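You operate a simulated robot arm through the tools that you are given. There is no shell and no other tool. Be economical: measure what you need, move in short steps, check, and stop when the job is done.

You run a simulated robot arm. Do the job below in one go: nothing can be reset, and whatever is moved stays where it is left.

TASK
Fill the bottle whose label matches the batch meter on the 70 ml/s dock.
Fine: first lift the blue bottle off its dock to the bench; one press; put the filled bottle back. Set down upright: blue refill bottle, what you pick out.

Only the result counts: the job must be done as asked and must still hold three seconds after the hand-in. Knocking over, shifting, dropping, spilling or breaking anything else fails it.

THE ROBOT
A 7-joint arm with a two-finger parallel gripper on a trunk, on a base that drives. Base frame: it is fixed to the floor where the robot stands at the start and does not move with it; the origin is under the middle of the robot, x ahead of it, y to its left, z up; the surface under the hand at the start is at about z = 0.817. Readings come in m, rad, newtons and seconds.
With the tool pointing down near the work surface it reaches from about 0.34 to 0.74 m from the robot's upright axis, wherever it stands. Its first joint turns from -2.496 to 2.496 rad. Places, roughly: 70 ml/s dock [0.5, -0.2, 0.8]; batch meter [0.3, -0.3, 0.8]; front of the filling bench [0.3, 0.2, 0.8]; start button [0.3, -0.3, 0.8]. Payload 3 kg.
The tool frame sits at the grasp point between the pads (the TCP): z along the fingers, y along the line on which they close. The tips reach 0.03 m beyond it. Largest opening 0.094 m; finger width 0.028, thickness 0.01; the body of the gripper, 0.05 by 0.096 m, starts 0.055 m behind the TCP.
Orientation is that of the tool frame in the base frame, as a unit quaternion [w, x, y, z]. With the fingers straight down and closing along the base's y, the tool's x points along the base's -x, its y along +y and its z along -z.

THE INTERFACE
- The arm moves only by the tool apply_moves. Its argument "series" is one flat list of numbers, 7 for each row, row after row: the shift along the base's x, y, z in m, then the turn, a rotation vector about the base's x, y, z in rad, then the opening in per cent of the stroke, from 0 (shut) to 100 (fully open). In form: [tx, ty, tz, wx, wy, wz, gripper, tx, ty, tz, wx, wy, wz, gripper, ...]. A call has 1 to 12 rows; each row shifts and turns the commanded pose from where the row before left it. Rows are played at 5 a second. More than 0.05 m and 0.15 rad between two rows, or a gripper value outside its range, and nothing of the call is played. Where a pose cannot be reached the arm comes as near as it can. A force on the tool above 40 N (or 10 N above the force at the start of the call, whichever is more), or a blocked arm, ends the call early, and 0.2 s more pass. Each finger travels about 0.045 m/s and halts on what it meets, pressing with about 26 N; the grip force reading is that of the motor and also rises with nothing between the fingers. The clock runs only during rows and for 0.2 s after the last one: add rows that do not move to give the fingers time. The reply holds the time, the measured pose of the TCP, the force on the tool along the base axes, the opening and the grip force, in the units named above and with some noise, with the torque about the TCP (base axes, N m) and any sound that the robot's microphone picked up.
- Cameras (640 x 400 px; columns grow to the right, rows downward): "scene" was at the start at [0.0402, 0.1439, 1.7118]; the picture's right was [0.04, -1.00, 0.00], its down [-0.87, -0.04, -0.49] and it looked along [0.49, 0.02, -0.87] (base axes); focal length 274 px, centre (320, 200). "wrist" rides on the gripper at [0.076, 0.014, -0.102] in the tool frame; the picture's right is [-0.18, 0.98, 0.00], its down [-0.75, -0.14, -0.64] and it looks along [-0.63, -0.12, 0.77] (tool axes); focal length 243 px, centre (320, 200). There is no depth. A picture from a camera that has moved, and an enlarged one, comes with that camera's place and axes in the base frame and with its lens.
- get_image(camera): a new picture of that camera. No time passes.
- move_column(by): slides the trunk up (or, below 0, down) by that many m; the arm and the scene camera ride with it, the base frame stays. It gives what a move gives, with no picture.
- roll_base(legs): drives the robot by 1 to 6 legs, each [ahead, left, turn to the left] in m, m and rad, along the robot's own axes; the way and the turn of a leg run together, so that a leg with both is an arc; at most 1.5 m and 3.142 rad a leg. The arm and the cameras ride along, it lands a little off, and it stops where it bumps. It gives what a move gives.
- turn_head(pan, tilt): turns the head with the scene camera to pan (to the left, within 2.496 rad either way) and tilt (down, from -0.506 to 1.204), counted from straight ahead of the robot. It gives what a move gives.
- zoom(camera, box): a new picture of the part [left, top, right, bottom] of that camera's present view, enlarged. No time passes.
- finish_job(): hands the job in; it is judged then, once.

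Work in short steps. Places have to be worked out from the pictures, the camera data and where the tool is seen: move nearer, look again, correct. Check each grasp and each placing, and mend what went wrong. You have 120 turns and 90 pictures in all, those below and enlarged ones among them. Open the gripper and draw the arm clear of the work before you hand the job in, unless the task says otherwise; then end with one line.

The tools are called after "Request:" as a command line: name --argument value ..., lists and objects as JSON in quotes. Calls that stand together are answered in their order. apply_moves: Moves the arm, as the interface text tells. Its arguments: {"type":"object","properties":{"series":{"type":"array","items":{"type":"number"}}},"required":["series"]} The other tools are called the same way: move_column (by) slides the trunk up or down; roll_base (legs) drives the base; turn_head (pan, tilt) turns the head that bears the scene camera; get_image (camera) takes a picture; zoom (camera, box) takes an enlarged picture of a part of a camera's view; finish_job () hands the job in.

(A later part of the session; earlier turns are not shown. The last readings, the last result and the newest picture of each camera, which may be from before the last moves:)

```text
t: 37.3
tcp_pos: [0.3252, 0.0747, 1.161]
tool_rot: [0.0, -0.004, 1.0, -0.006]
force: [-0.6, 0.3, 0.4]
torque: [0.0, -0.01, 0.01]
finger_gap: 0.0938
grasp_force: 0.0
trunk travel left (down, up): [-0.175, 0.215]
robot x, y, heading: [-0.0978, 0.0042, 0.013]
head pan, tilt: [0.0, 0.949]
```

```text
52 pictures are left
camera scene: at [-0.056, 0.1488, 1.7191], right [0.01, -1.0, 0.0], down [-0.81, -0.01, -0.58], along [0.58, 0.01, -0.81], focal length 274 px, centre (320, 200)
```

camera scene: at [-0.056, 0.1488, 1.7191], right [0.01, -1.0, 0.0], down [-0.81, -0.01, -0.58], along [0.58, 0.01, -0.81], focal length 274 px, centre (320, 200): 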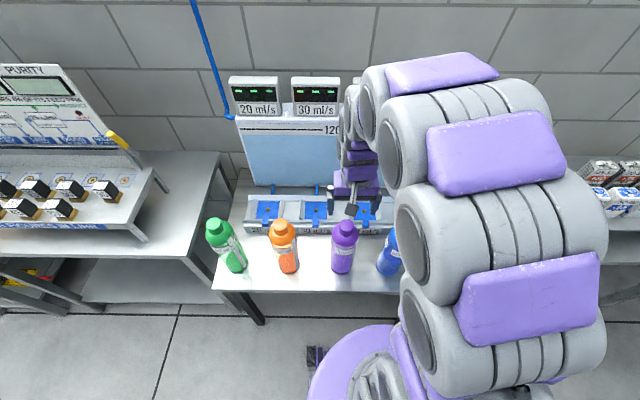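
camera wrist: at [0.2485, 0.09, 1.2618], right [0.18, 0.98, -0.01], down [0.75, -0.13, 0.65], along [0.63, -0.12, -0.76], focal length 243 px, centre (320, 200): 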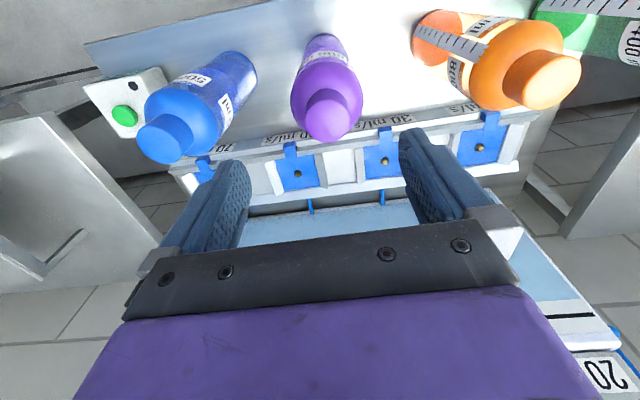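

Purple cap lies near (0.335–0.344, 0.08). I come down to z≈1.105 and shift, then look again.

Request:
apply_moves --series '[0.012, 0.005, -0.02, 0, 0, 0, 100, 0, 0, -0.035, 0, 0, 0, 100, 0, 0, 0, 0, 0, 0, 100]'

Request:
get_image --camera "wrist"

```text
t: 38.1
tcp_pos: [0.3358, 0.079, 1.1056]
tool_rot: [0.001, -0.003, 1.0, -0.007]
force: [-0.7, -0.7, -0.3]
torque: [0.01, 0.02, -0.02]
finger_gap: 0.0941
grasp_force: 0.0
trunk travel left (down, up): [-0.175, 0.215]
robot x, y, heading: [-0.0971, 0.0051, 0.014]
head pan, tilt: [0.0, 0.949]
```

```text
51 pictures are left
camera wrist: at [0.2591, 0.0949, 1.2073], right [0.18, 0.98, -0.01], down [0.75, -0.13, 0.65], along [0.63, -0.12, -0.76], focal length 243 px, centre (320, 200)
```

wrist: 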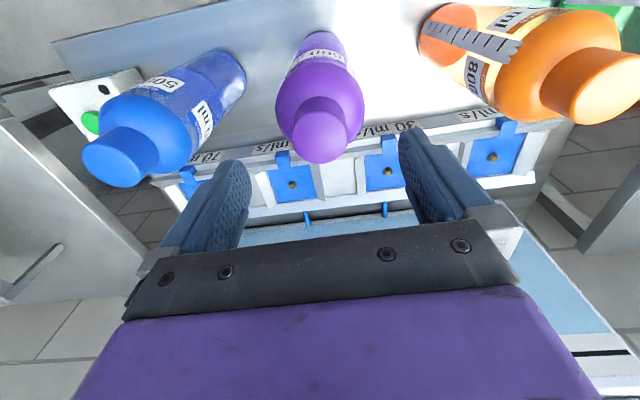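

Same geometry as blue: purple cap ≈(0.340, 0.078, 1.027). Descend to z≈1.036 and check.

Request:
apply_moves --series '[0.004, -0.001, -0.025, 0, 0, 0, 100, 0, 0, -0.025, 0, 0, 0, 100, 0, 0, -0.02, 0, 0, 0, 100, 0, 0, 0, 0, 0, 0, 100]'

Request:
get_image --camera "wrist"

```text
t: 39.1
tcp_pos: [0.3386, 0.0789, 1.0362]
tool_rot: [0.002, -0.004, 1.0, -0.006]
force: [-1.0, 0.4, -0.6]
torque: [-0.03, 0.0, 0.0]
finger_gap: 0.094
grasp_force: 0.0
trunk travel left (down, up): [-0.175, 0.215]
robot x, y, heading: [-0.0996, 0.0049, 0.011]
head pan, tilt: [0.0, 0.949]
```

```text
50 pictures are left
camera wrist: at [0.2628, 0.0947, 1.1365], right [0.18, 0.98, -0.01], down [0.75, -0.13, 0.65], along [0.63, -0.12, -0.76], focal length 243 px, centre (320, 200)
```

wrist: 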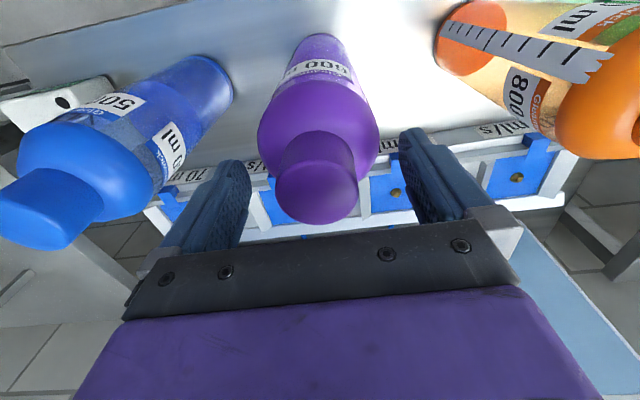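

Nearly centred. Fine shift (+3 mm x, -2 mm y), down 12 mm, close.

Request:
apply_moves --series '[0.003, -0.002, -0.006, 0, 0, 0, 100, 0, 0, -0.006, 0, 0, 0, 100, 0, 0, 0, 0, 0, 0, 60, 0, 0, 0, 0, 0, 0, 30, 0, 0, 0, 0, 0, 0, 0, 0, 0, 0, 0, 0, 0, 0, 0, 0, 0, 0, 0, 0, 0]'

Request:
get_image --camera "wrist"

```text
t: 40.7
tcp_pos: [0.3462, 0.0769, 1.0241]
tool_rot: [0.002, -0.004, 1.0, -0.007]
force: [1.0, 1.9, 7.4]
torque: [0.09, -0.06, -0.03]
finger_gap: 0.0767
grasp_force: 25.8
trunk travel left (down, up): [-0.175, 0.215]
robot x, y, heading: [-0.0989, 0.0054, 0.016]
head pan, tilt: [0.0, 0.949]
```

```text
49 pictures are left
camera wrist: at [0.268, 0.0926, 1.1245], right [0.18, 0.98, -0.01], down [0.75, -0.13, 0.65], along [0.63, -0.12, -0.76], focal length 243 px, centre (320, 200)
```

wrist: 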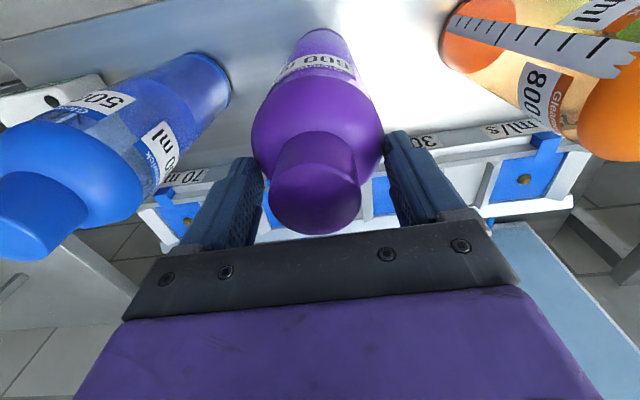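

The fingers caught the shoulder (gap 77 mm): too low. I open, rise 15 mm and close again on the cap.

Request:
apply_moves --series '[0, 0, 0, 0, 0, 0, 90, 0, 0, 0, 0, 0, 0, 100, 0, 0, 0.01, 0, 0, 0, 100, 0, 0, 0.005, 0, 0, 0, 100, 0, 0, 0, 0, 0, 0, 100]'

Request:
get_image --camera "wrist"

Request:
zoom --camera "scene" --box '[290, 180, 410, 280]'

```text
t: 41.9
tcp_pos: [0.3448, 0.0768, 1.0368]
tool_rot: [0.002, -0.004, 1.0, -0.007]
force: [0.0, -0.1, -0.7]
torque: [0.02, 0.0, 0.01]
finger_gap: 0.0939
grasp_force: 0.1
trunk travel left (down, up): [-0.175, 0.215]
robot x, y, heading: [-0.0961, 0.0075, 0.011]
head pan, tilt: [0.0, 0.949]
```

```text
48 pictures are left
camera wrist: at [0.2673, 0.0937, 1.1382], right [0.18, 0.98, -0.01], down [0.75, -0.13, 0.65], along [0.63, -0.12, -0.76], focal length 243 px, centre (320, 200)
```

wrist: 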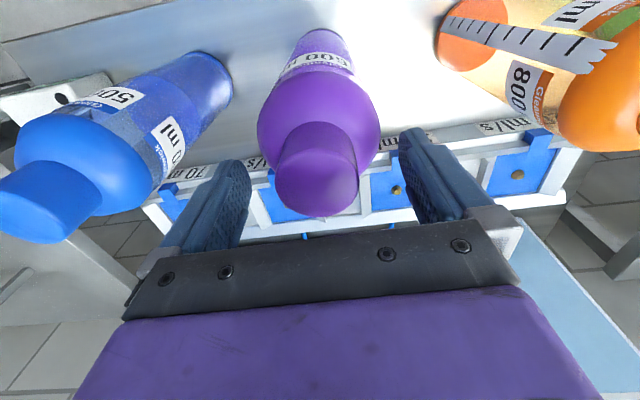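

```text
4.00 times, centred on (350, 230) of scene
camera zoom: at [-0.0553, 0.1487, 1.7191], right [0.01, -1.0, 0.0], down [-0.81, -0.01, -0.58], along [0.58, 0.01, -0.81], focal length 1097 px, centre (200, 80)
```

zoom: 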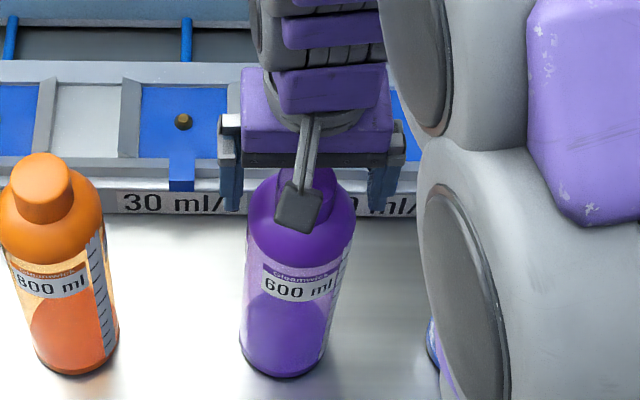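

Purple still stands in place. Close at this height.

Request:
apply_moves --series '[0, -0.001, 0, 0, 0, 0, 70, 0, 0, 0, 0, 0, 0, 40, 0, 0, 0, 0, 0, 0, 0, 0, 0, 0, 0, 0, 0, 0, 0, 0, 0, 0, 0, 0, 0, 0, 0, 0, 0, 0, 0, 0]'

Request:
get_image --camera "wrist"

```text
t: 43.1
tcp_pos: [0.3446, 0.077, 1.0405]
tool_rot: [0.005, -0.003, 1.0, -0.005]
force: [-2.7, 4.8, 25.8]
torque: [1.07, 0.19, -0.02]
finger_gap: 0.0455
grasp_force: 25.8
trunk travel left (down, up): [-0.175, 0.215]
robot x, y, heading: [-0.1006, 0.0073, 0.009]
head pan, tilt: [0.0, 0.949]
stopped in row 5: the force on the tool passed its limit at 42 N (the readings are from after the stop); the commanded pose is now the measured one
```

```text
46 pictures are left
camera wrist: at [0.267, 0.0928, 1.1411], right [0.18, 0.98, -0.01], down [0.75, -0.13, 0.65], along [0.64, -0.12, -0.76], focal length 243 px, centre (320, 200)
```

wrist: 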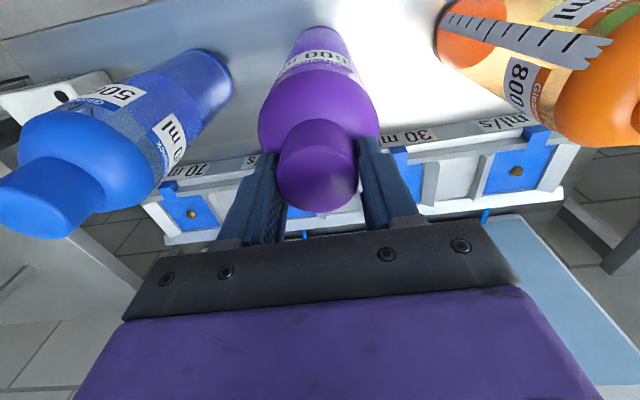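

The tips slid on the dome a bit. I regrip 6 mm higher for a clean hold.

Request:
apply_moves --series '[0, 0, 0, 0, 0, 0, 60, 0, 0, 0.003, 0, 0, 0, 80, 0, 0, 0.003, 0, 0, 0, 80, 0, -0.001, 0, 0, 0, 0, 60, 0, 0, 0, 0, 0, 0, 30, 0, 0, 0, 0, 0, 0, 0, 0, 0, 0, 0, 0, 0, 0, 0, 0, 0, 0, 0, 0, 0, 0, 0, 0, 0, 0, 0, 0]'

Request:
get_image --camera "wrist"

```text
t: 45.1
tcp_pos: [0.3458, 0.0762, 1.0452]
tool_rot: [0.003, -0.002, 1.0, -0.005]
force: [-0.5, -0.4, 0.9]
torque: [0.0, 0.0, 0.02]
finger_gap: 0.0447
grasp_force: 26.1
trunk travel left (down, up): [-0.175, 0.215]
robot x, y, heading: [-0.1002, 0.0082, 0.012]
head pan, tilt: [0.0, 0.949]
```

```text
45 pictures are left
camera wrist: at [0.2683, 0.0921, 1.1453], right [0.18, 0.98, -0.01], down [0.75, -0.13, 0.65], along [0.64, -0.12, -0.76], focal length 243 px, centre (320, 200)
```

wrist: 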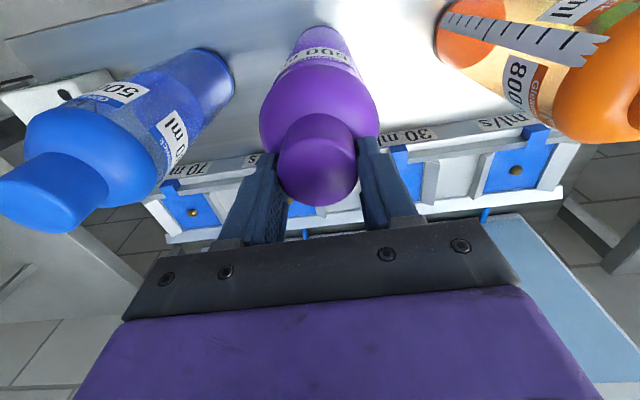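

Grip looks fine; I zoom to judge how deep the cap sits between the pads.

Request:
zoom --camera "wrist" --box '[230, 60, 410, 260]'

Request:
zoom --camera "scene" --box '[310, 180, 410, 280]'

```text
2.00 times, centred on (320, 160) of wrist
camera zoom: at [0.2683, 0.0921, 1.1453], right [0.18, 0.98, -0.01], down [0.75, -0.13, 0.65], along [0.64, -0.12, -0.76], focal length 485 px, centre (320, 280)
```

zoom: 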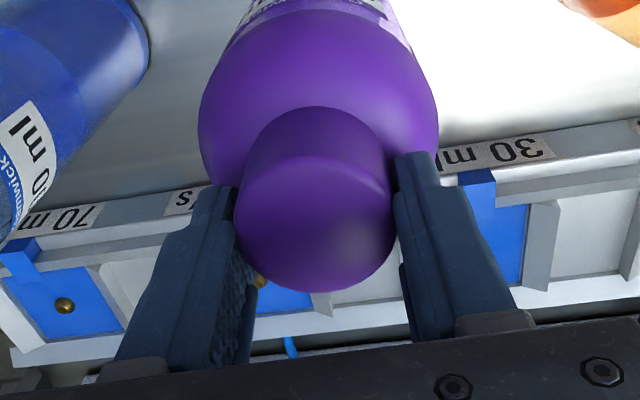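

```text
4.00 times, centred on (360, 230) of scene
camera zoom: at [-0.055, 0.1489, 1.7191], right [0.01, -1.0, 0.0], down [-0.81, -0.01, -0.58], along [0.58, 0.01, -0.81], focal length 1097 px, centre (160, 80)
```

zoom: 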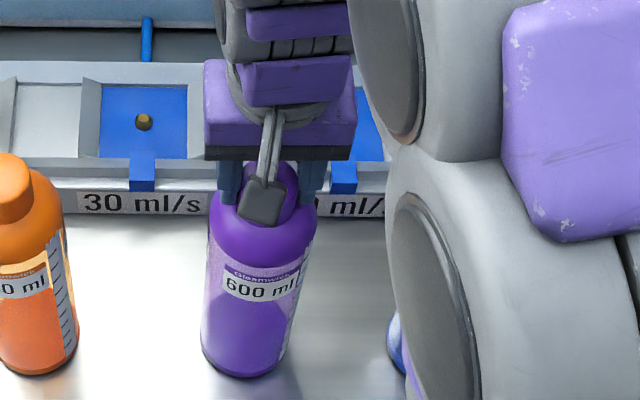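

Held at the upper cap. Lift 10 cm and check the hold.

Request:
apply_moves --series '[0, 0, 0.01, 0, 0, 0, 0, 0, 0, 0.01, 0, 0, 0, 0, 0, 0, 0.02, 0, 0, 0, 0, 0, 0, 0.03, 0, 0, 0, 0, 0, 0, 0.03, 0, 0, 0, 0, 0, 0, 0, 0, 0, 0, 0]'

Request:
get_image --camera "wrist"

Request:
get_image --camera "scene"

```text
t: 46.5
tcp_pos: [0.3453, 0.0776, 1.1461]
tool_rot: [0.004, -0.003, 1.0, -0.005]
force: [-0.7, -0.2, -1.6]
torque: [0.03, 0.01, 0.01]
finger_gap: 0.0448
grasp_force: 26.3
trunk travel left (down, up): [-0.175, 0.215]
robot x, y, heading: [-0.1015, 0.0049, 0.011]
head pan, tilt: [0.0, 0.949]
```

```text
42 pictures are left
camera wrist: at [0.2692, 0.0935, 1.2457], right [0.18, 0.98, -0.01], down [0.75, -0.13, 0.65], along [0.64, -0.12, -0.76], focal length 243 px, centre (320, 200)
```

wrist: 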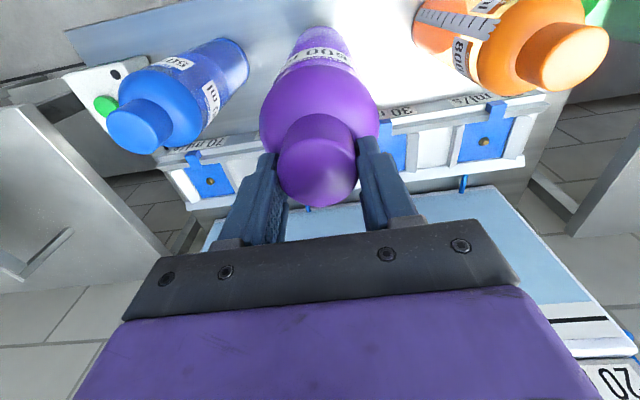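

```text
41 pictures are left
camera scene: at [-0.055, 0.1487, 1.7191], right [0.01, -1.0, 0.0], down [-0.81, -0.01, -0.58], along [0.58, 0.01, -0.81], focal length 274 px, centre (320, 200)
```

scene: 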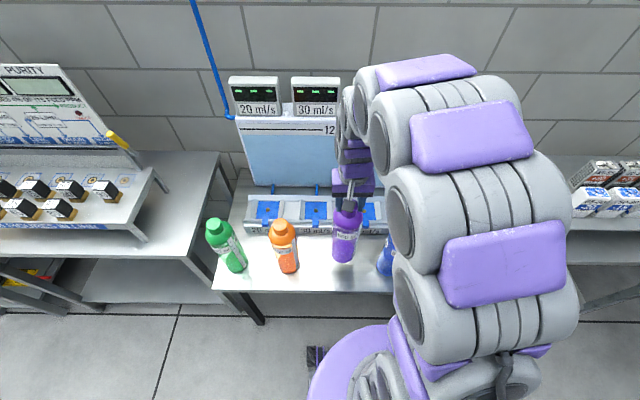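

Lifted cleanly. Carry forward over the docks, then right along them to the 70 ml/s dock.

Request:
apply_moves --series '[0.035, 0, 0, 0, 0, 0, 0, 0.04, 0, 0, 0, 0, 0, 0, 0.04, 0, 0, 0, 0, 0, 0, 0.04, 0, 0, 0, 0, 0, 0, 0.04, -0.015, 0, 0, 0, 0, 0, 0, -0.04, 0, 0, 0, 0, 0, 0, -0.045, 0, 0, 0, 0, 0, 0, -0.045, 0, 0, 0, 0, 0, 0, -0.045, 0, 0, 0, 0, 0, 0, -0.045, 0, 0, 0, 0, 0, 0, -0.045, 0, 0, 0, 0, 0, 0, 0, 0, 0, 0, 0, 0]'

Request:
get_image --camera "wrist"

Request:
get_image --camera "scene"

```text
t: 49.1
tcp_pos: [0.5393, -0.2062, 1.1451]
tool_rot: [0.004, -0.004, 1.0, -0.005]
force: [-0.5, 0.4, -1.4]
torque: [-0.03, -0.04, -0.05]
finger_gap: 0.0446
grasp_force: 26.2
trunk travel left (down, up): [-0.175, 0.215]
robot x, y, heading: [-0.0993, 0.0101, 0.011]
head pan, tilt: [0.0, 0.949]
```

```text
40 pictures are left
camera wrist: at [0.4627, -0.1914, 1.2461], right [0.18, 0.98, -0.01], down [0.75, -0.13, 0.65], along [0.64, -0.12, -0.76], focal length 243 px, centre (320, 200)
```

wrist: 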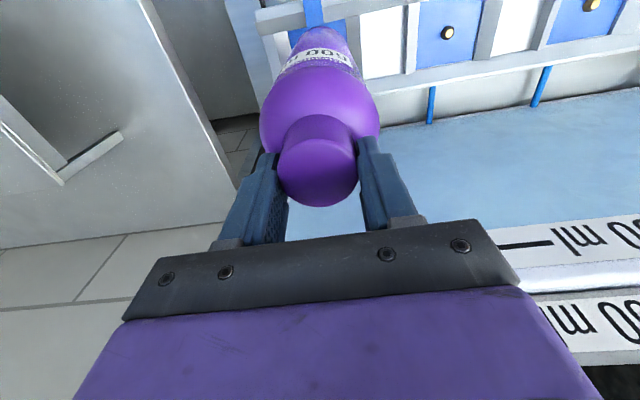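

```text
39 pictures are left
camera scene: at [-0.0538, 0.1441, 1.7195], right [0.01, -1.0, 0.0], down [-0.81, -0.01, -0.58], along [0.58, 0.01, -0.81], focal length 274 px, centre (320, 200)
```

scene: 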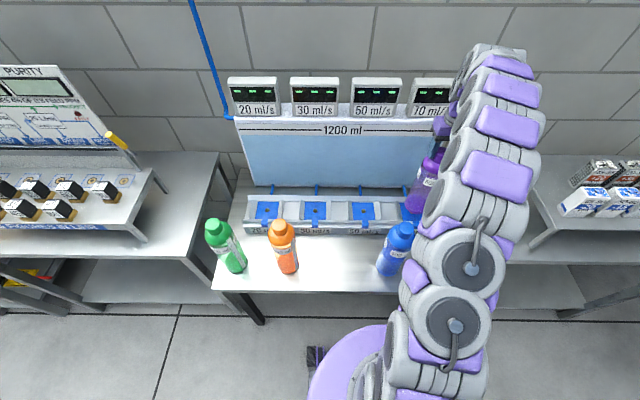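

Aligned with the 70 dock to within a few mm by the bolts seen. Lower to just above the expected rest height (≈1.096) and look.

Request:
apply_moves --series '[0.001, 0, -0.015, 0, 0, 0, 0, 0, 0, -0.015, 0, 0, 0, 0, 0, 0, -0.007, 0, 0, 0, 0, 0, 0, 0, 0, 0, 0, 0]'

Request:
zoom --camera "wrist" --box '[220, 0, 420, 120]'

Request:
zoom --camera "scene" --box '[350, 130, 470, 250]'

```text
t: 50.1
tcp_pos: [0.5422, -0.2064, 1.1069]
tool_rot: [0.003, -0.003, 1.0, -0.005]
force: [0.6, 1.1, -1.9]
torque: [-0.02, -0.04, 0.01]
finger_gap: 0.0443
grasp_force: 25.9
trunk travel left (down, up): [-0.175, 0.215]
robot x, y, heading: [-0.1003, 0.0108, 0.011]
head pan, tilt: [0.0, 0.949]
```

```text
3.20 times, centred on (320, 60) of wrist
camera zoom: at [0.4652, -0.1911, 1.2072], right [0.18, 0.98, -0.01], down [0.75, -0.13, 0.65], along [0.64, -0.12, -0.76], focal length 776 px, centre (320, 648)
```

zoom: 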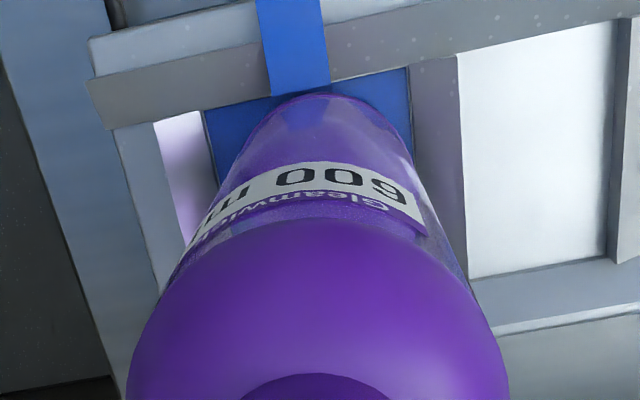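

```text
3.33 times, centred on (410, 190) of scene
camera zoom: at [-0.0534, 0.1454, 1.7193], right [0.01, -1.0, 0.0], down [-0.81, -0.01, -0.58], along [0.58, 0.01, -0.81], focal length 914 px, centre (20, 233)
```

zoom: 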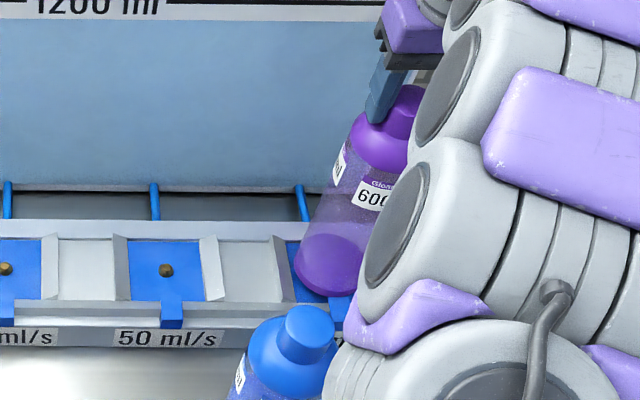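

The bottle's position in the dock matches how blue looked when seated there. Lower gently until contact.

Request:
apply_moves --series '[0, -0.001, -0.004, 0, 0, 0, 0, 0, 0, 0, 0, 0, 0, 0]'

Request:
apply_moves --series '[0, 0, -0.003, 0, 0, 0, 0, 0, 0, 0, 0, 0, 0, 0]'

Request:
apply_moves --series '[0, 0, -0.003, 0, 0, 0, 0, 0, 0, 0, 0, 0, 0, 0]'

Request:
zoom --camera "wrist" --box '[220, 0, 420, 120]'

```text
t: 50.7
tcp_pos: [0.5426, -0.207, 1.1038]
tool_rot: [0.004, -0.004, 1.0, -0.005]
force: [0.6, -0.1, -1.8]
torque: [-0.01, 0.02, 0.01]
finger_gap: 0.0445
grasp_force: 25.7
trunk travel left (down, up): [-0.175, 0.215]
robot x, y, heading: [-0.0985, 0.0101, 0.014]
head pan, tilt: [0.0, 0.949]
```

```text
t: 51.3
tcp_pos: [0.5413, -0.2081, 1.0999]
tool_rot: [0.003, -0.003, 1.0, -0.005]
force: [0.3, -0.5, -1.7]
torque: [0.0, -0.03, 0.02]
finger_gap: 0.0444
grasp_force: 25.4
trunk travel left (down, up): [-0.175, 0.215]
robot x, y, heading: [-0.0993, 0.0098, 0.012]
head pan, tilt: [0.0, 0.949]
```

```text
t: 51.9
tcp_pos: [0.5419, -0.2074, 1.0968]
tool_rot: [0.004, -0.003, 1.0, -0.006]
force: [-0.1, 0.1, -1.4]
torque: [0.0, -0.02, -0.06]
finger_gap: 0.0445
grasp_force: 26.0
trunk travel left (down, up): [-0.175, 0.215]
robot x, y, heading: [-0.1029, 0.0105, 0.013]
head pan, tilt: [0.0, 0.949]
```

```text
3.20 times, centred on (320, 60) of wrist
camera zoom: at [0.4638, -0.1915, 1.198], right [0.18, 0.98, -0.01], down [0.75, -0.13, 0.65], along [0.64, -0.12, -0.76], focal length 776 px, centre (320, 648)
```

zoom: 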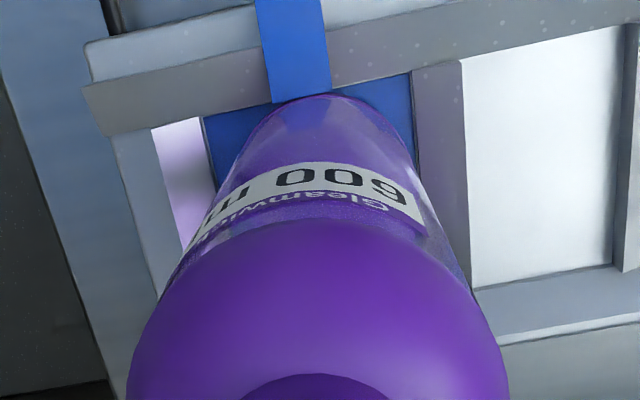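

Request:
apply_moves --series '[0, 0, -0.002, 0, 0, 0, 0, 0, 0, 0, 0, 0, 0, 0]'

Request:
apply_moves --series '[0, 0, -0.002, 0, 0, 0, 0, 0, 0, 0, 0, 0, 0, 0]'

Request:
apply_moves --series '[0, 0, -0.002, 0, 0, 0, 0, 0, 0, 0, 0, 0, 0, 0]'

```text
t: 52.5
tcp_pos: [0.5405, -0.2075, 1.096]
tool_rot: [0.003, -0.004, 1.0, -0.005]
force: [0.3, 1.0, -1.1]
torque: [-0.03, 0.02, -0.03]
finger_gap: 0.044
grasp_force: 25.9
trunk travel left (down, up): [-0.175, 0.215]
robot x, y, heading: [-0.101, 0.0086, 0.013]
head pan, tilt: [0.0, 0.949]
```

```text
t: 53.1
tcp_pos: [0.5411, -0.206, 1.0953]
tool_rot: [0.005, -0.004, 1.0, -0.005]
force: [-0.8, 0.2, 7.3]
torque: [-0.11, 0.49, -0.05]
finger_gap: 0.0441
grasp_force: 25.3
trunk travel left (down, up): [-0.175, 0.215]
robot x, y, heading: [-0.0992, 0.0092, 0.013]
head pan, tilt: [0.0, 0.949]
```

```text
t: 53.7
tcp_pos: [0.5395, -0.2055, 1.0941]
tool_rot: [0.006, -0.003, 1.0, -0.005]
force: [0.8, -0.3, 26.5]
torque: [0.02, 0.3, -0.02]
finger_gap: 0.0446
grasp_force: 26.3
trunk travel left (down, up): [-0.175, 0.215]
robot x, y, heading: [-0.0962, 0.0048, 0.013]
head pan, tilt: [0.0, 0.949]
```

Contact at the expected height: seated. Ease 2 mm, open, and rise a bit to check.

Request:
apply_moves --series '[0, 0, 0.002, 0, 0, 0, 0, 0, 0, 0, 0, 0, 0, 20, 0, 0, 0, 0, 0, 0, 60, 0, 0, 0, 0, 0, 0, 100, 0, 0, 0, 0, 0, 0, 100, 0, 0, 0, 0, 0, 0, 100, 0, 0, 0.03, 0, 0, 0, 100, 0, 0, 0.05, 0, 0, 0, 100, 0, 0, 0, 0, 0, 0, 100]'

Request:
get_image --camera "wrist"

Request:
get_image --camera "scene"

```text
t: 55.7
tcp_pos: [0.5422, -0.2053, 1.1724]
tool_rot: [0.003, -0.004, 1.0, -0.005]
force: [-0.9, -0.1, -0.1]
torque: [-0.01, -0.01, 0.01]
finger_gap: 0.094
grasp_force: 0.2
trunk travel left (down, up): [-0.175, 0.215]
robot x, y, heading: [-0.1012, 0.0081, 0.011]
head pan, tilt: [0.0, 0.949]
```

```text
35 pictures are left
camera wrist: at [0.4649, -0.191, 1.273], right [0.18, 0.98, -0.01], down [0.75, -0.13, 0.65], along [0.64, -0.12, -0.76], focal length 243 px, centre (320, 200)
```

wrist: 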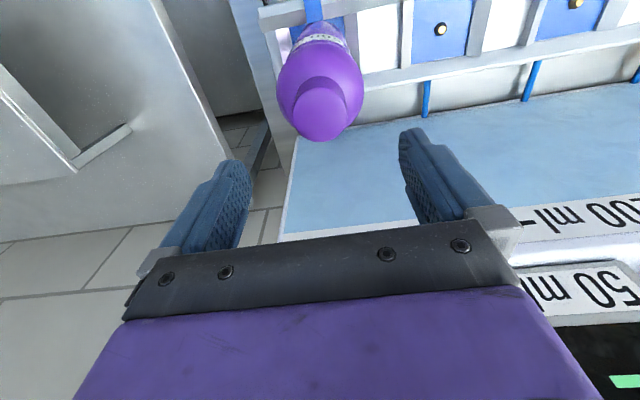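

```text
34 pictures are left
camera scene: at [-0.0534, 0.1461, 1.7192], right [0.01, -1.0, 0.0], down [-0.81, -0.01, -0.58], along [0.58, 0.01, -0.81], focal length 274 px, centre (320, 200)
```

scene: 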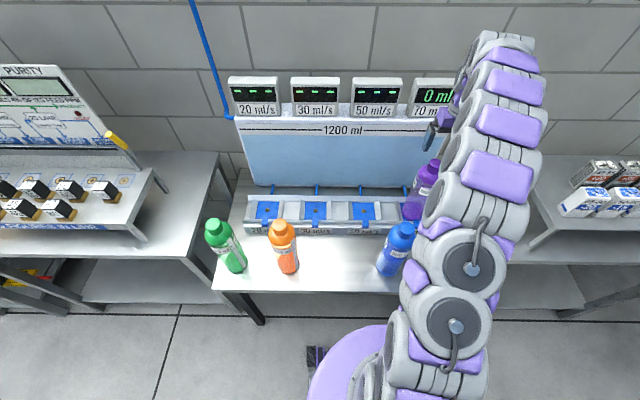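

The 70 ml/s meter now reads "0 ml": bottle detected. Button is ≈(0.348,-0.29, top ~0.83). I move above it with the fingers closed.

Request:
apply_moves --series '[-0.045, -0.018, 0, 0, 0, 0, 60, -0.045, -0.018, 0, 0, 0, 0, 20, -0.045, -0.02, 0, 0, 0, 0, 0, -0.045, -0.02, 0, 0, 0, 0, 0, -0.014, -0.009, -0.04, 0, 0, 0, 0, 0, 0, -0.05, 0, 0, 0, 0, 0, 0, -0.05, 0, 0, 0, 0, 0, 0, -0.04, 0, 0, 0, 0, 0, 0, 0, 0, 0, 0, 0]'

Request:
get_image --camera "wrist"

Request:
get_image --camera "scene"

```text
t: 57.7
tcp_pos: [0.349, -0.2928, 0.9943]
tool_rot: [0.004, -0.004, 1.0, -0.006]
force: [-0.6, 1.1, -0.4]
torque: [-0.02, 0.03, -0.01]
finger_gap: 0.0001
grasp_force: 26.1
trunk travel left (down, up): [-0.175, 0.215]
robot x, y, heading: [-0.1001, 0.0069, 0.011]
head pan, tilt: [0.0, 0.949]
```

```text
33 pictures are left
camera wrist: at [0.2702, -0.2765, 1.0942], right [0.18, 0.98, -0.01], down [0.75, -0.13, 0.65], along [0.64, -0.12, -0.76], focal length 243 px, centre (320, 200)
```

wrist: 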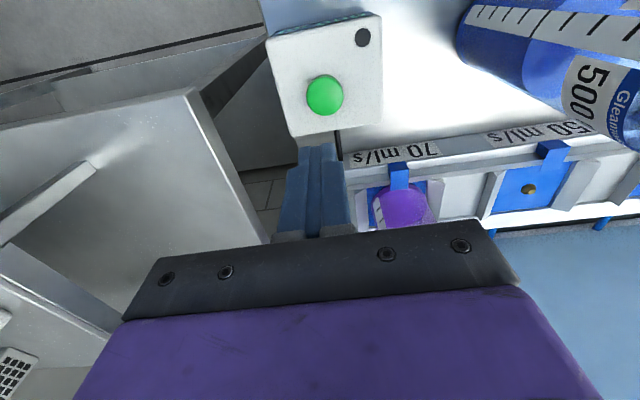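

```text
32 pictures are left
camera scene: at [-0.0553, 0.1441, 1.7195], right [0.01, -1.0, 0.0], down [-0.81, -0.01, -0.58], along [0.58, 0.01, -0.81], focal length 274 px, centre (320, 200)
```

scene: 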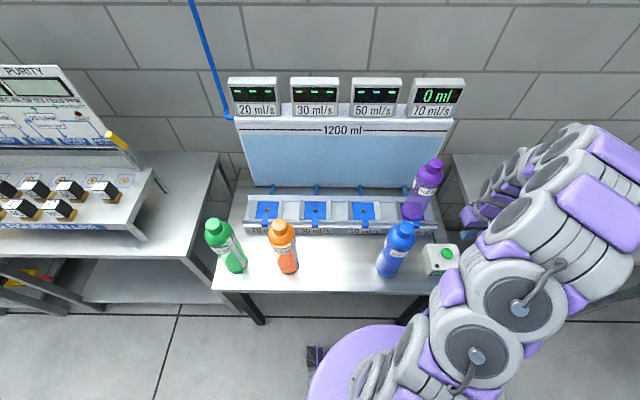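

Purple stands upright in the dock. Button ≈(0.352,-0.289); small correction and descend to tips ~3 cm above.

Request:
apply_moves --series '[0.003, 0.003, -0.04, 0, 0, 0, 0, 0, 0, -0.04, 0, 0, 0, 0, 0, 0, -0.02, 0, 0, 0, 0, 0, 0, 0, 0, 0, 0, 0]'

Request:
get_image --camera "wrist"

Request:
zoom --camera "scene" --box '[390, 200, 510, 300]'

```text
t: 58.7
tcp_pos: [0.3523, -0.2886, 0.8955]
tool_rot: [0.004, -0.003, 1.0, -0.005]
force: [0.5, -0.2, 0.3]
torque: [-0.01, 0.0, 0.0]
finger_gap: 0.0
grasp_force: 26.5
trunk travel left (down, up): [-0.175, 0.215]
robot x, y, heading: [-0.1011, 0.0055, 0.009]
head pan, tilt: [0.0, 0.949]
```

```text
31 pictures are left
camera wrist: at [0.2762, -0.2736, 0.996], right [0.18, 0.98, -0.01], down [0.75, -0.13, 0.65], along [0.64, -0.12, -0.76], focal length 243 px, centre (320, 200)
```

wrist: 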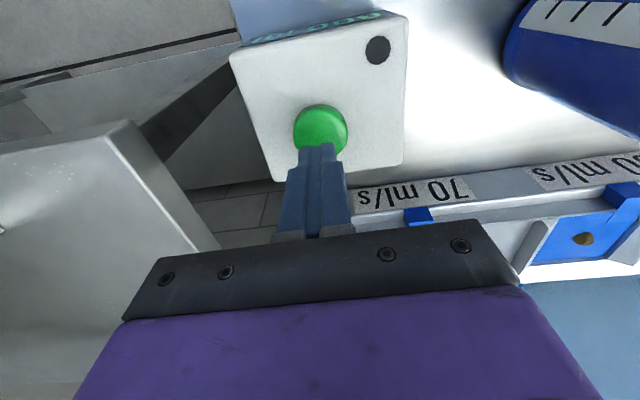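

```text
4.00 times, centred on (450, 250) of scene
camera zoom: at [-0.0549, 0.1439, 1.7195], right [0.01, -1.0, 0.0], down [-0.81, -0.01, -0.58], along [0.58, 0.01, -0.81], focal length 1097 px, centre (-200, 0)
```

zoom: 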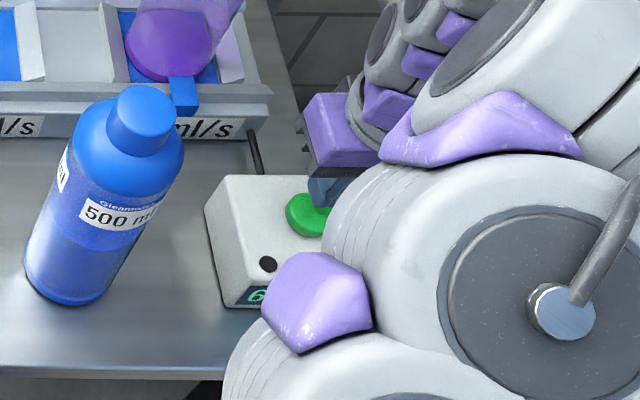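

Well aligned. Press down in one go with small rows, until click/force.

Request:
apply_moves --series '[-0.001, 0.001, -0.02, 0, 0, 0, 0, 0, 0, -0.005, 0, 0, 0, 0, 0, 0, -0.004, 0, 0, 0, 0, 0, 0, -0.004, 0, 0, 0, 0, 0, 0, -0.003, 0, 0, 0, 0]'

Request:
get_image --camera "scene"

```text
t: 59.6
tcp_pos: [0.351, -0.2856, 0.8674]
tool_rot: [0.008, -0.004, 1.0, -0.009]
force: [-8.9, 2.5, 31.4]
torque: [0.06, 0.31, 0.1]
finger_gap: 0.0
grasp_force: 25.5
trunk travel left (down, up): [-0.175, 0.215]
robot x, y, heading: [-0.0973, 0.0052, 0.011]
head pan, tilt: [0.0, 0.949]
heard: click
stopped in row 4: the force on the tool passed its limit at 44 N (the readings are from after the stop); the commanded pose is now the measured one
```

```text
29 pictures are left
camera scene: at [-0.0592, 0.151, 1.7193], right [0.01, -1.0, 0.0], down [-0.81, -0.01, -0.58], along [0.58, 0.01, -0.81], focal length 274 px, centre (320, 200)
```

scene: 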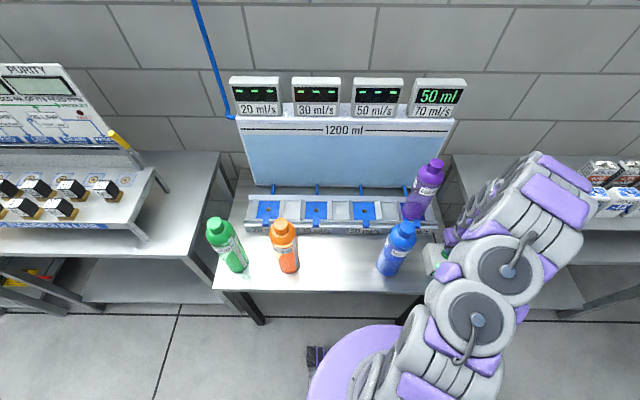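

Click heard and the meter counts (50 ml). I release straight up; no second press.

Request:
apply_moves --series '[0, 0, 0.02, 0, 0, 0, 0, 0, 0, 0.04, 0, 0, 0, 0, 0, 0, 0.05, 0, 0, 0, 0, 0, 0, 0.05, 0, 0, 0, 0, 0, 0, 0.05, 0, 0, 0, 0, 0, 0, 0.05, 0, 0, 0, 0, 0, 0, 0.04, 0, 0, 0, 0, 0, 0, 0, 0, 0, 0, 0, 0, 0, 0, 0, 0, 0, 0, 0, 0, 0, 0, 0, 0, 0, 0, 0, 0, 0, 0, 0, 0]'

Request:
zoom --camera "scene" --box '[350, 60, 490, 290]'

```text
t: 62.0
tcp_pos: [0.3555, -0.2903, 1.1647]
tool_rot: [0.007, -0.004, 1.0, -0.007]
force: [-0.4, 0.3, 0.4]
torque: [-0.01, -0.02, -0.04]
finger_gap: 0.0
grasp_force: 25.7
trunk travel left (down, up): [-0.175, 0.215]
robot x, y, heading: [-0.0973, 0.0081, 0.015]
head pan, tilt: [0.0, 0.949]
```

```text
1.74 times, centred on (420, 175) of scene
camera zoom: at [-0.0553, 0.1452, 1.7194], right [0.01, -1.0, 0.0], down [-0.81, -0.01, -0.58], along [0.58, 0.01, -0.81], focal length 477 px, centre (146, 244)
```

zoom: 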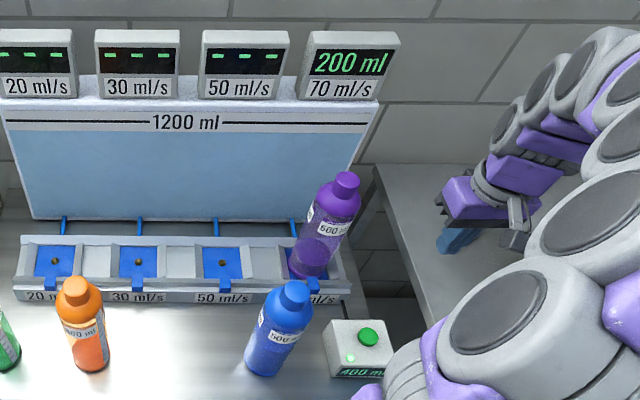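

Filling: 200 ml delivered, 400 left. I wait.

Request:
apply_moves --series '[0, 0, 0, 0, 0, 0, 50, 0, 0, 0, 0, 0, 0, 100, 0, 0, 0, 0, 0, 0, 100, 0, 0, 0, 0, 0, 0, 100, 0, 0, 0, 0, 0, 0, 100, 0, 0, 0, 0, 0, 0, 100, 0, 0, 0, 0, 0, 0, 100, 0, 0, 0, 0, 0, 0, 100, 0, 0, 0, 0, 0, 0, 100, 0, 0, 0, 0, 0, 0, 100, 0, 0, 0, 0, 0, 0, 100, 0, 0, 0, 0, 0, 0, 100]'

Request:
apply_moves --series '[0, 0, 0, 0, 0, 0, 100, 0, 0, 0, 0, 0, 0, 100, 0, 0, 0, 0, 0, 0, 100, 0, 0, 0, 0, 0, 0, 100, 0, 0, 0, 0, 0, 0, 100, 0, 0, 0, 0, 0, 0, 100, 0, 0, 0, 0, 0, 0, 100, 0, 0, 0, 0, 0, 0, 100, 0, 0, 0, 0, 0, 0, 100, 0, 0, 0, 0, 0, 0, 100, 0, 0, 0, 0, 0, 0, 100, 0, 0, 0, 0, 0, 0, 100]'

Request:
apply_moves --series '[0, 0, 0, 0, 0, 0, 100, 0, 0, 0, 0, 0, 0, 100, 0, 0, 0, 0, 0, 0, 100, 0, 0, 0, 0, 0, 0, 100, 0, 0, 0, 0, 0, 0, 100, 0, 0, 0, 0, 0, 0, 100, 0, 0, 0, 0, 0, 0, 100, 0, 0, 0, 0, 0, 0, 100, 0, 0, 0, 0, 0, 0, 100, 0, 0, 0, 0, 0, 0, 100, 0, 0, 0, 0, 0, 0, 100, 0, 0, 0, 0, 0, 0, 100]'

Request:
zoom --camera "scene" --box '[350, 60, 490, 290]'

```text
t: 64.7
tcp_pos: [0.3544, -0.2901, 1.1657]
tool_rot: [0.006, -0.004, 1.0, -0.007]
force: [-0.8, 0.8, -1.3]
torque: [-0.04, -0.02, -0.03]
finger_gap: 0.094
grasp_force: 0.1
trunk travel left (down, up): [-0.175, 0.215]
robot x, y, heading: [-0.0971, 0.0041, 0.011]
head pan, tilt: [0.0, 0.949]
```

```text
t: 67.2
tcp_pos: [0.3542, -0.2908, 1.1657]
tool_rot: [0.007, -0.004, 1.0, -0.006]
force: [-0.6, -0.1, -1.3]
torque: [0.0, -0.01, 0.01]
finger_gap: 0.0941
grasp_force: 0.1
trunk travel left (down, up): [-0.175, 0.215]
robot x, y, heading: [-0.0952, 0.0047, 0.012]
head pan, tilt: [0.0, 0.949]
```

```text
t: 69.8
tcp_pos: [0.3545, -0.2906, 1.1652]
tool_rot: [0.007, -0.005, 1.0, -0.007]
force: [0.0, 0.7, 0.2]
torque: [-0.09, 0.02, 0.01]
finger_gap: 0.094
grasp_force: 0.1
trunk travel left (down, up): [-0.175, 0.215]
robot x, y, heading: [-0.102, 0.0064, 0.012]
head pan, tilt: [0.0, 0.949]
```

```text
1.74 times, centred on (420, 175) of scene
camera zoom: at [-0.0552, 0.145, 1.7194], right [0.01, -1.0, 0.0], down [-0.81, -0.01, -0.58], along [0.58, 0.01, -0.81], focal length 477 px, centre (146, 244)
```

zoom: 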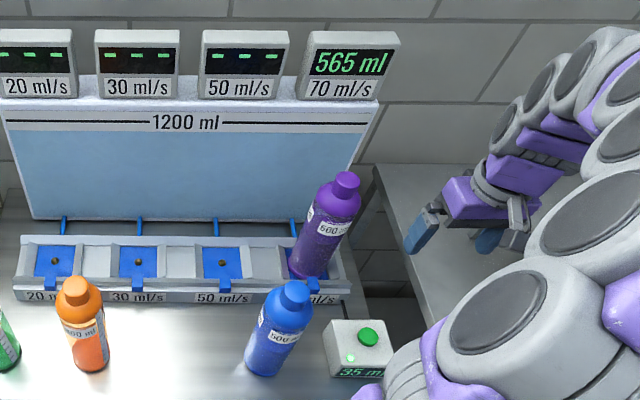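

565 ml, 35 left. Wait a bit more.

Request:
apply_moves --series '[0, 0, 0, 0, 0, 0, 100, 0, 0, 0, 0, 0, 0, 100, 0, 0, 0, 0, 0, 0, 100, 0, 0, 0, 0, 0, 0, 100, 0, 0, 0, 0, 0, 0, 100, 0, 0, 0, 0, 0, 0, 100, 0, 0, 0, 0, 0, 0, 100, 0, 0, 0, 0, 0, 0, 100, 0, 0, 0, 0, 0, 0, 100, 0, 0, 0, 0, 0, 0, 100, 0, 0, 0, 0, 0, 0, 100, 0, 0, 0, 0, 0, 0, 100]'

Request:
zoom --camera "scene" --box '[350, 60, 490, 290]'

```text
t: 72.5
tcp_pos: [0.355, -0.2907, 1.1651]
tool_rot: [0.007, -0.004, 1.0, -0.007]
force: [0.5, 0.0, -0.3]
torque: [0.02, -0.01, 0.02]
finger_gap: 0.0939
grasp_force: 0.0
trunk travel left (down, up): [-0.175, 0.215]
robot x, y, heading: [-0.0978, 0.0082, 0.016]
head pan, tilt: [0.0, 0.949]
```

```text
1.74 times, centred on (420, 175) of scene
camera zoom: at [-0.0553, 0.145, 1.7194], right [0.01, -1.0, 0.0], down [-0.81, -0.01, -0.58], along [0.58, 0.01, -0.81], focal length 477 px, centre (146, 244)
```

zoom: 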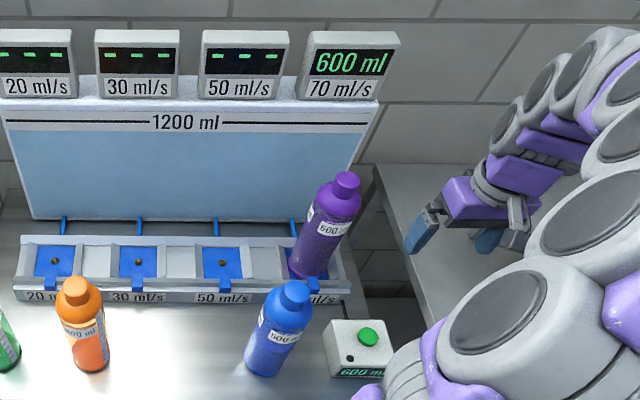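

Fill is complete (600 ml, lamp off). Go back over purple at (0.541,-0.206).

Request:
apply_moves --series '[0.04, 0.018, 0.005, 0, 0, 0, 100, 0.04, 0.018, 0, 0, 0, 0, 100, 0.04, 0.018, 0, 0, 0, 0, 100, 0.04, 0.018, 0, 0, 0, 0, 100, 0.026, 0.012, 0, 0, 0, 0, 100, 0, 0, -0.02, 0, 0, 0, 100, 0, 0, -0.02, 0, 0, 0, 100, 0, 0, 0, 0, 0, 0, 100]'

Request:
get_image --camera "wrist"

```text
t: 74.2
tcp_pos: [0.5385, -0.2042, 1.1303]
tool_rot: [0.007, -0.004, 1.0, -0.008]
force: [-0.6, -0.1, 0.9]
torque: [0.03, 0.01, 0.01]
finger_gap: 0.0938
grasp_force: 0.1
trunk travel left (down, up): [-0.175, 0.215]
robot x, y, heading: [-0.1002, 0.0033, 0.016]
head pan, tilt: [0.0, 0.949]
```

```text
25 pictures are left
camera wrist: at [0.4603, -0.1887, 1.23], right [0.18, 0.98, -0.01], down [0.75, -0.13, 0.65], along [0.64, -0.12, -0.76], focal length 243 px, centre (320, 200)
```

wrist: 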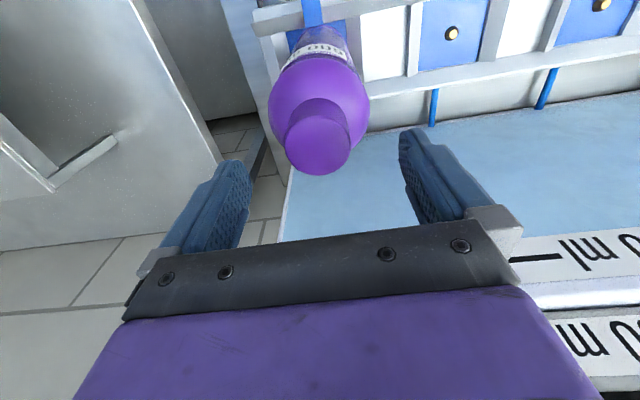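

Centred. Shift +3 mm x, -2 mm y, descend to z≈1.096 and close.

Request:
apply_moves --series '[0.003, -0.002, -0.014, 0, 0, 0, 100, 0, 0, -0.012, 0, 0, 0, 100, 0, 0, -0.008, 0, 0, 0, 100, 0, 0, 0, 0, 0, 0, 70, 0, 0, 0, 0, 0, 0, 40, 0, 0, 0, 0, 0, 0, 0, 0, 0, 0, 0, 0, 0, 0, 0, 0, 0, 0, 0, 0, 0, 0, 0, 0, 0, 0, 0, 0]'

Request:
get_image --camera "wrist"

```text
t: 76.2
tcp_pos: [0.5421, -0.2067, 1.0952]
tool_rot: [0.008, -0.005, 1.0, -0.007]
force: [-0.6, 2.8, 0.7]
torque: [0.52, -0.03, 0.0]
finger_gap: 0.0421
grasp_force: 25.6
trunk travel left (down, up): [-0.175, 0.215]
robot x, y, heading: [-0.1015, 0.0079, 0.011]
head pan, tilt: [0.0, 0.949]
```

```text
24 pictures are left
camera wrist: at [0.4634, -0.1914, 1.1962], right [0.18, 0.98, -0.01], down [0.75, -0.13, 0.65], along [0.64, -0.12, -0.76], focal length 243 px, centre (320, 200)
```

wrist: 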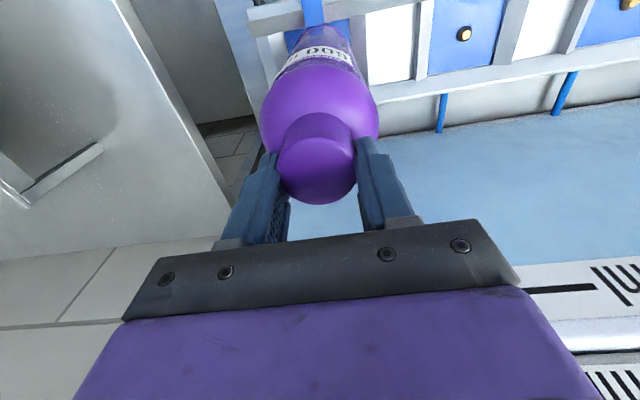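

Gap 42 mm suggests a slightly higher grip on a tapered cap. With the heavier bottle I regrip 4 mm lower.

Request:
apply_moves --series '[0, 0, 0, 0, 0, 0, 50, 0, 0, 0, 0, 0, 0, 75, 0, 0.001, -0.004, 0, 0, 0, 75, 0, 0, 0, 0, 0, 0, 60, 0, 0, 0, 0, 0, 0, 30, 0, 0, 0, 0, 0, 0, 0, 0, 0, 0, 0, 0, 0, 0, 0, 0, 0, 0, 0, 0, 0, 0, 0, 0, 0, 0, 0, 0]'

Request:
get_image --camera "wrist"

```text
t: 78.2
tcp_pos: [0.5415, -0.2065, 1.0927]
tool_rot: [0.007, -0.004, 1.0, -0.008]
force: [-0.9, 2.5, -0.2]
torque: [0.7, -0.01, -0.02]
finger_gap: 0.042
grasp_force: 25.9
trunk travel left (down, up): [-0.175, 0.215]
robot x, y, heading: [-0.1017, 0.0083, 0.017]
head pan, tilt: [0.0, 0.949]
```

```text
23 pictures are left
camera wrist: at [0.4633, -0.1902, 1.1922], right [0.18, 0.98, -0.01], down [0.75, -0.13, 0.65], along [0.64, -0.12, -0.76], focal length 243 px, centre (320, 200)
```

wrist: 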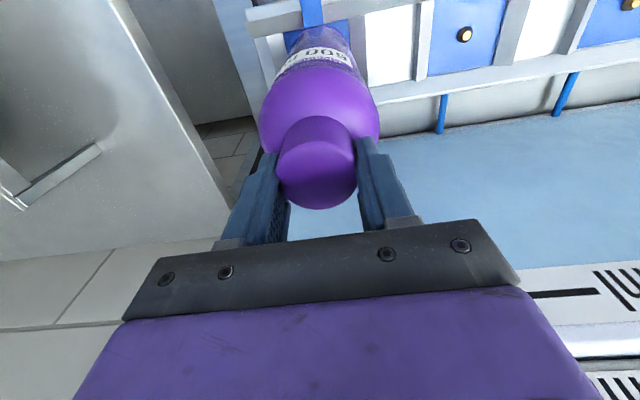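

Good hold. Lift slowly, watching the weight.

Request:
apply_moves --series '[0, 0, 0.004, 0, 0, 0, 0, 0, 0, 0.006, 0, 0, 0, 0, 0, 0, 0.01, 0, 0, 0, 0, 0, 0, 0, 0, 0, 0, 0]'

Request:
get_image --camera "wrist"

```text
t: 79.2
tcp_pos: [0.5397, -0.2076, 1.111]
tool_rot: [0.007, -0.004, 1.0, -0.007]
force: [0.1, 0.5, -7.9]
torque: [0.04, -0.02, -0.01]
finger_gap: 0.0421
grasp_force: 26.5
trunk travel left (down, up): [-0.175, 0.215]
robot x, y, heading: [-0.101, 0.0092, 0.013]
head pan, tilt: [0.0, 0.949]
```

```text
22 pictures are left
camera wrist: at [0.4624, -0.1915, 1.2113], right [0.18, 0.98, -0.01], down [0.75, -0.13, 0.65], along [0.64, -0.12, -0.76], focal length 243 px, centre (320, 200)
```

wrist: 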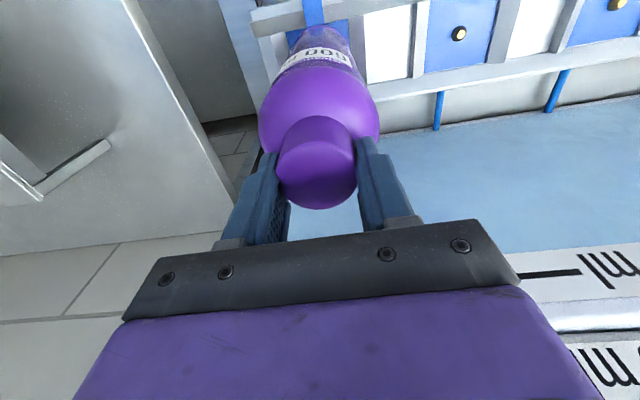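

Weight ≈8 N, no slip. Lift more, carry left along the docks and then back to its original place (TCP 0.3455, 0.0765).

Request:
apply_moves --series '[0, 0, 0.015, 0, 0, 0, 0, 0, 0, 0.02, 0, 0, 0, 0, 0, 0.03, 0, 0, 0, 0, 0, 0, 0.04, 0, 0, 0, 0, 0, 0, 0.04, 0, 0, 0, 0, 0, 0, 0.04, 0, 0, 0, 0, 0, 0, 0.04, 0, 0, 0, 0, 0, 0, 0.04, 0, 0, 0, 0, 0, 0, 0.04, 0, 0, 0, 0, 0, 0, 0.014, 0, 0, 0, 0, 0, 0, 0, 0, 0, 0, 0, 0]'

Request:
apply_moves --series '[-0.025, 0, 0, 0, 0, 0, 0, -0.035, 0, 0, 0, 0, 0, 0, -0.035, 0, 0, 0, 0, 0, 0, -0.035, 0, 0, 0, 0, 0, 0, -0.035, 0, 0, 0, 0, 0, 0, -0.03, 0, 0, 0, 0, 0, 0, 0, 0, 0, 0, 0, 0, 0]'

Request:
get_image --camera "scene"

Request:
get_image --camera "wrist"

```text
t: 81.7
tcp_pos: [0.5429, 0.0786, 1.1455]
tool_rot: [0.006, -0.003, 1.0, -0.008]
force: [-0.8, -0.4, -8.3]
torque: [-0.02, -0.06, 0.01]
finger_gap: 0.0419
grasp_force: 26.3
trunk travel left (down, up): [-0.175, 0.215]
robot x, y, heading: [-0.0997, 0.0084, 0.013]
head pan, tilt: [0.0, 0.949]
```

```text
t: 83.2
tcp_pos: [0.3454, 0.0798, 1.1449]
tool_rot: [0.007, -0.005, 1.0, -0.007]
force: [0.5, -0.1, -6.9]
torque: [-0.01, -0.08, 0.01]
finger_gap: 0.0422
grasp_force: 25.9
trunk travel left (down, up): [-0.175, 0.215]
robot x, y, heading: [-0.1035, 0.0065, 0.012]
head pan, tilt: [0.0, 0.949]
```

```text
21 pictures are left
camera scene: at [-0.0537, 0.1492, 1.719], right [0.01, -1.0, 0.0], down [-0.81, -0.01, -0.58], along [0.58, 0.01, -0.81], focal length 274 px, centre (320, 200)
```

scene: 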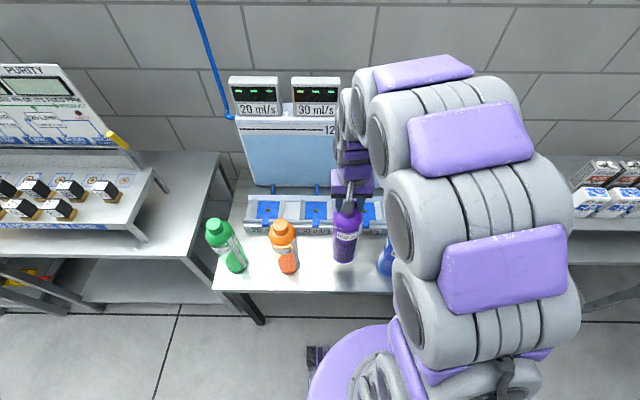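

```text
20 pictures are left
camera wrist: at [0.2668, 0.0958, 1.2451], right [0.18, 0.98, -0.01], down [0.75, -0.12, 0.65], along [0.64, -0.13, -0.76], focal length 243 px, centre (320, 200)
```

wrist: 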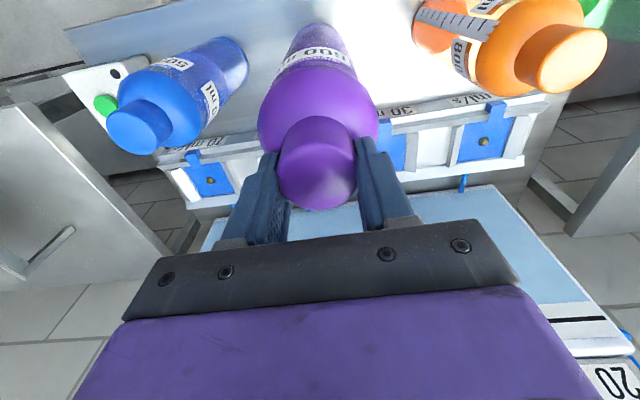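

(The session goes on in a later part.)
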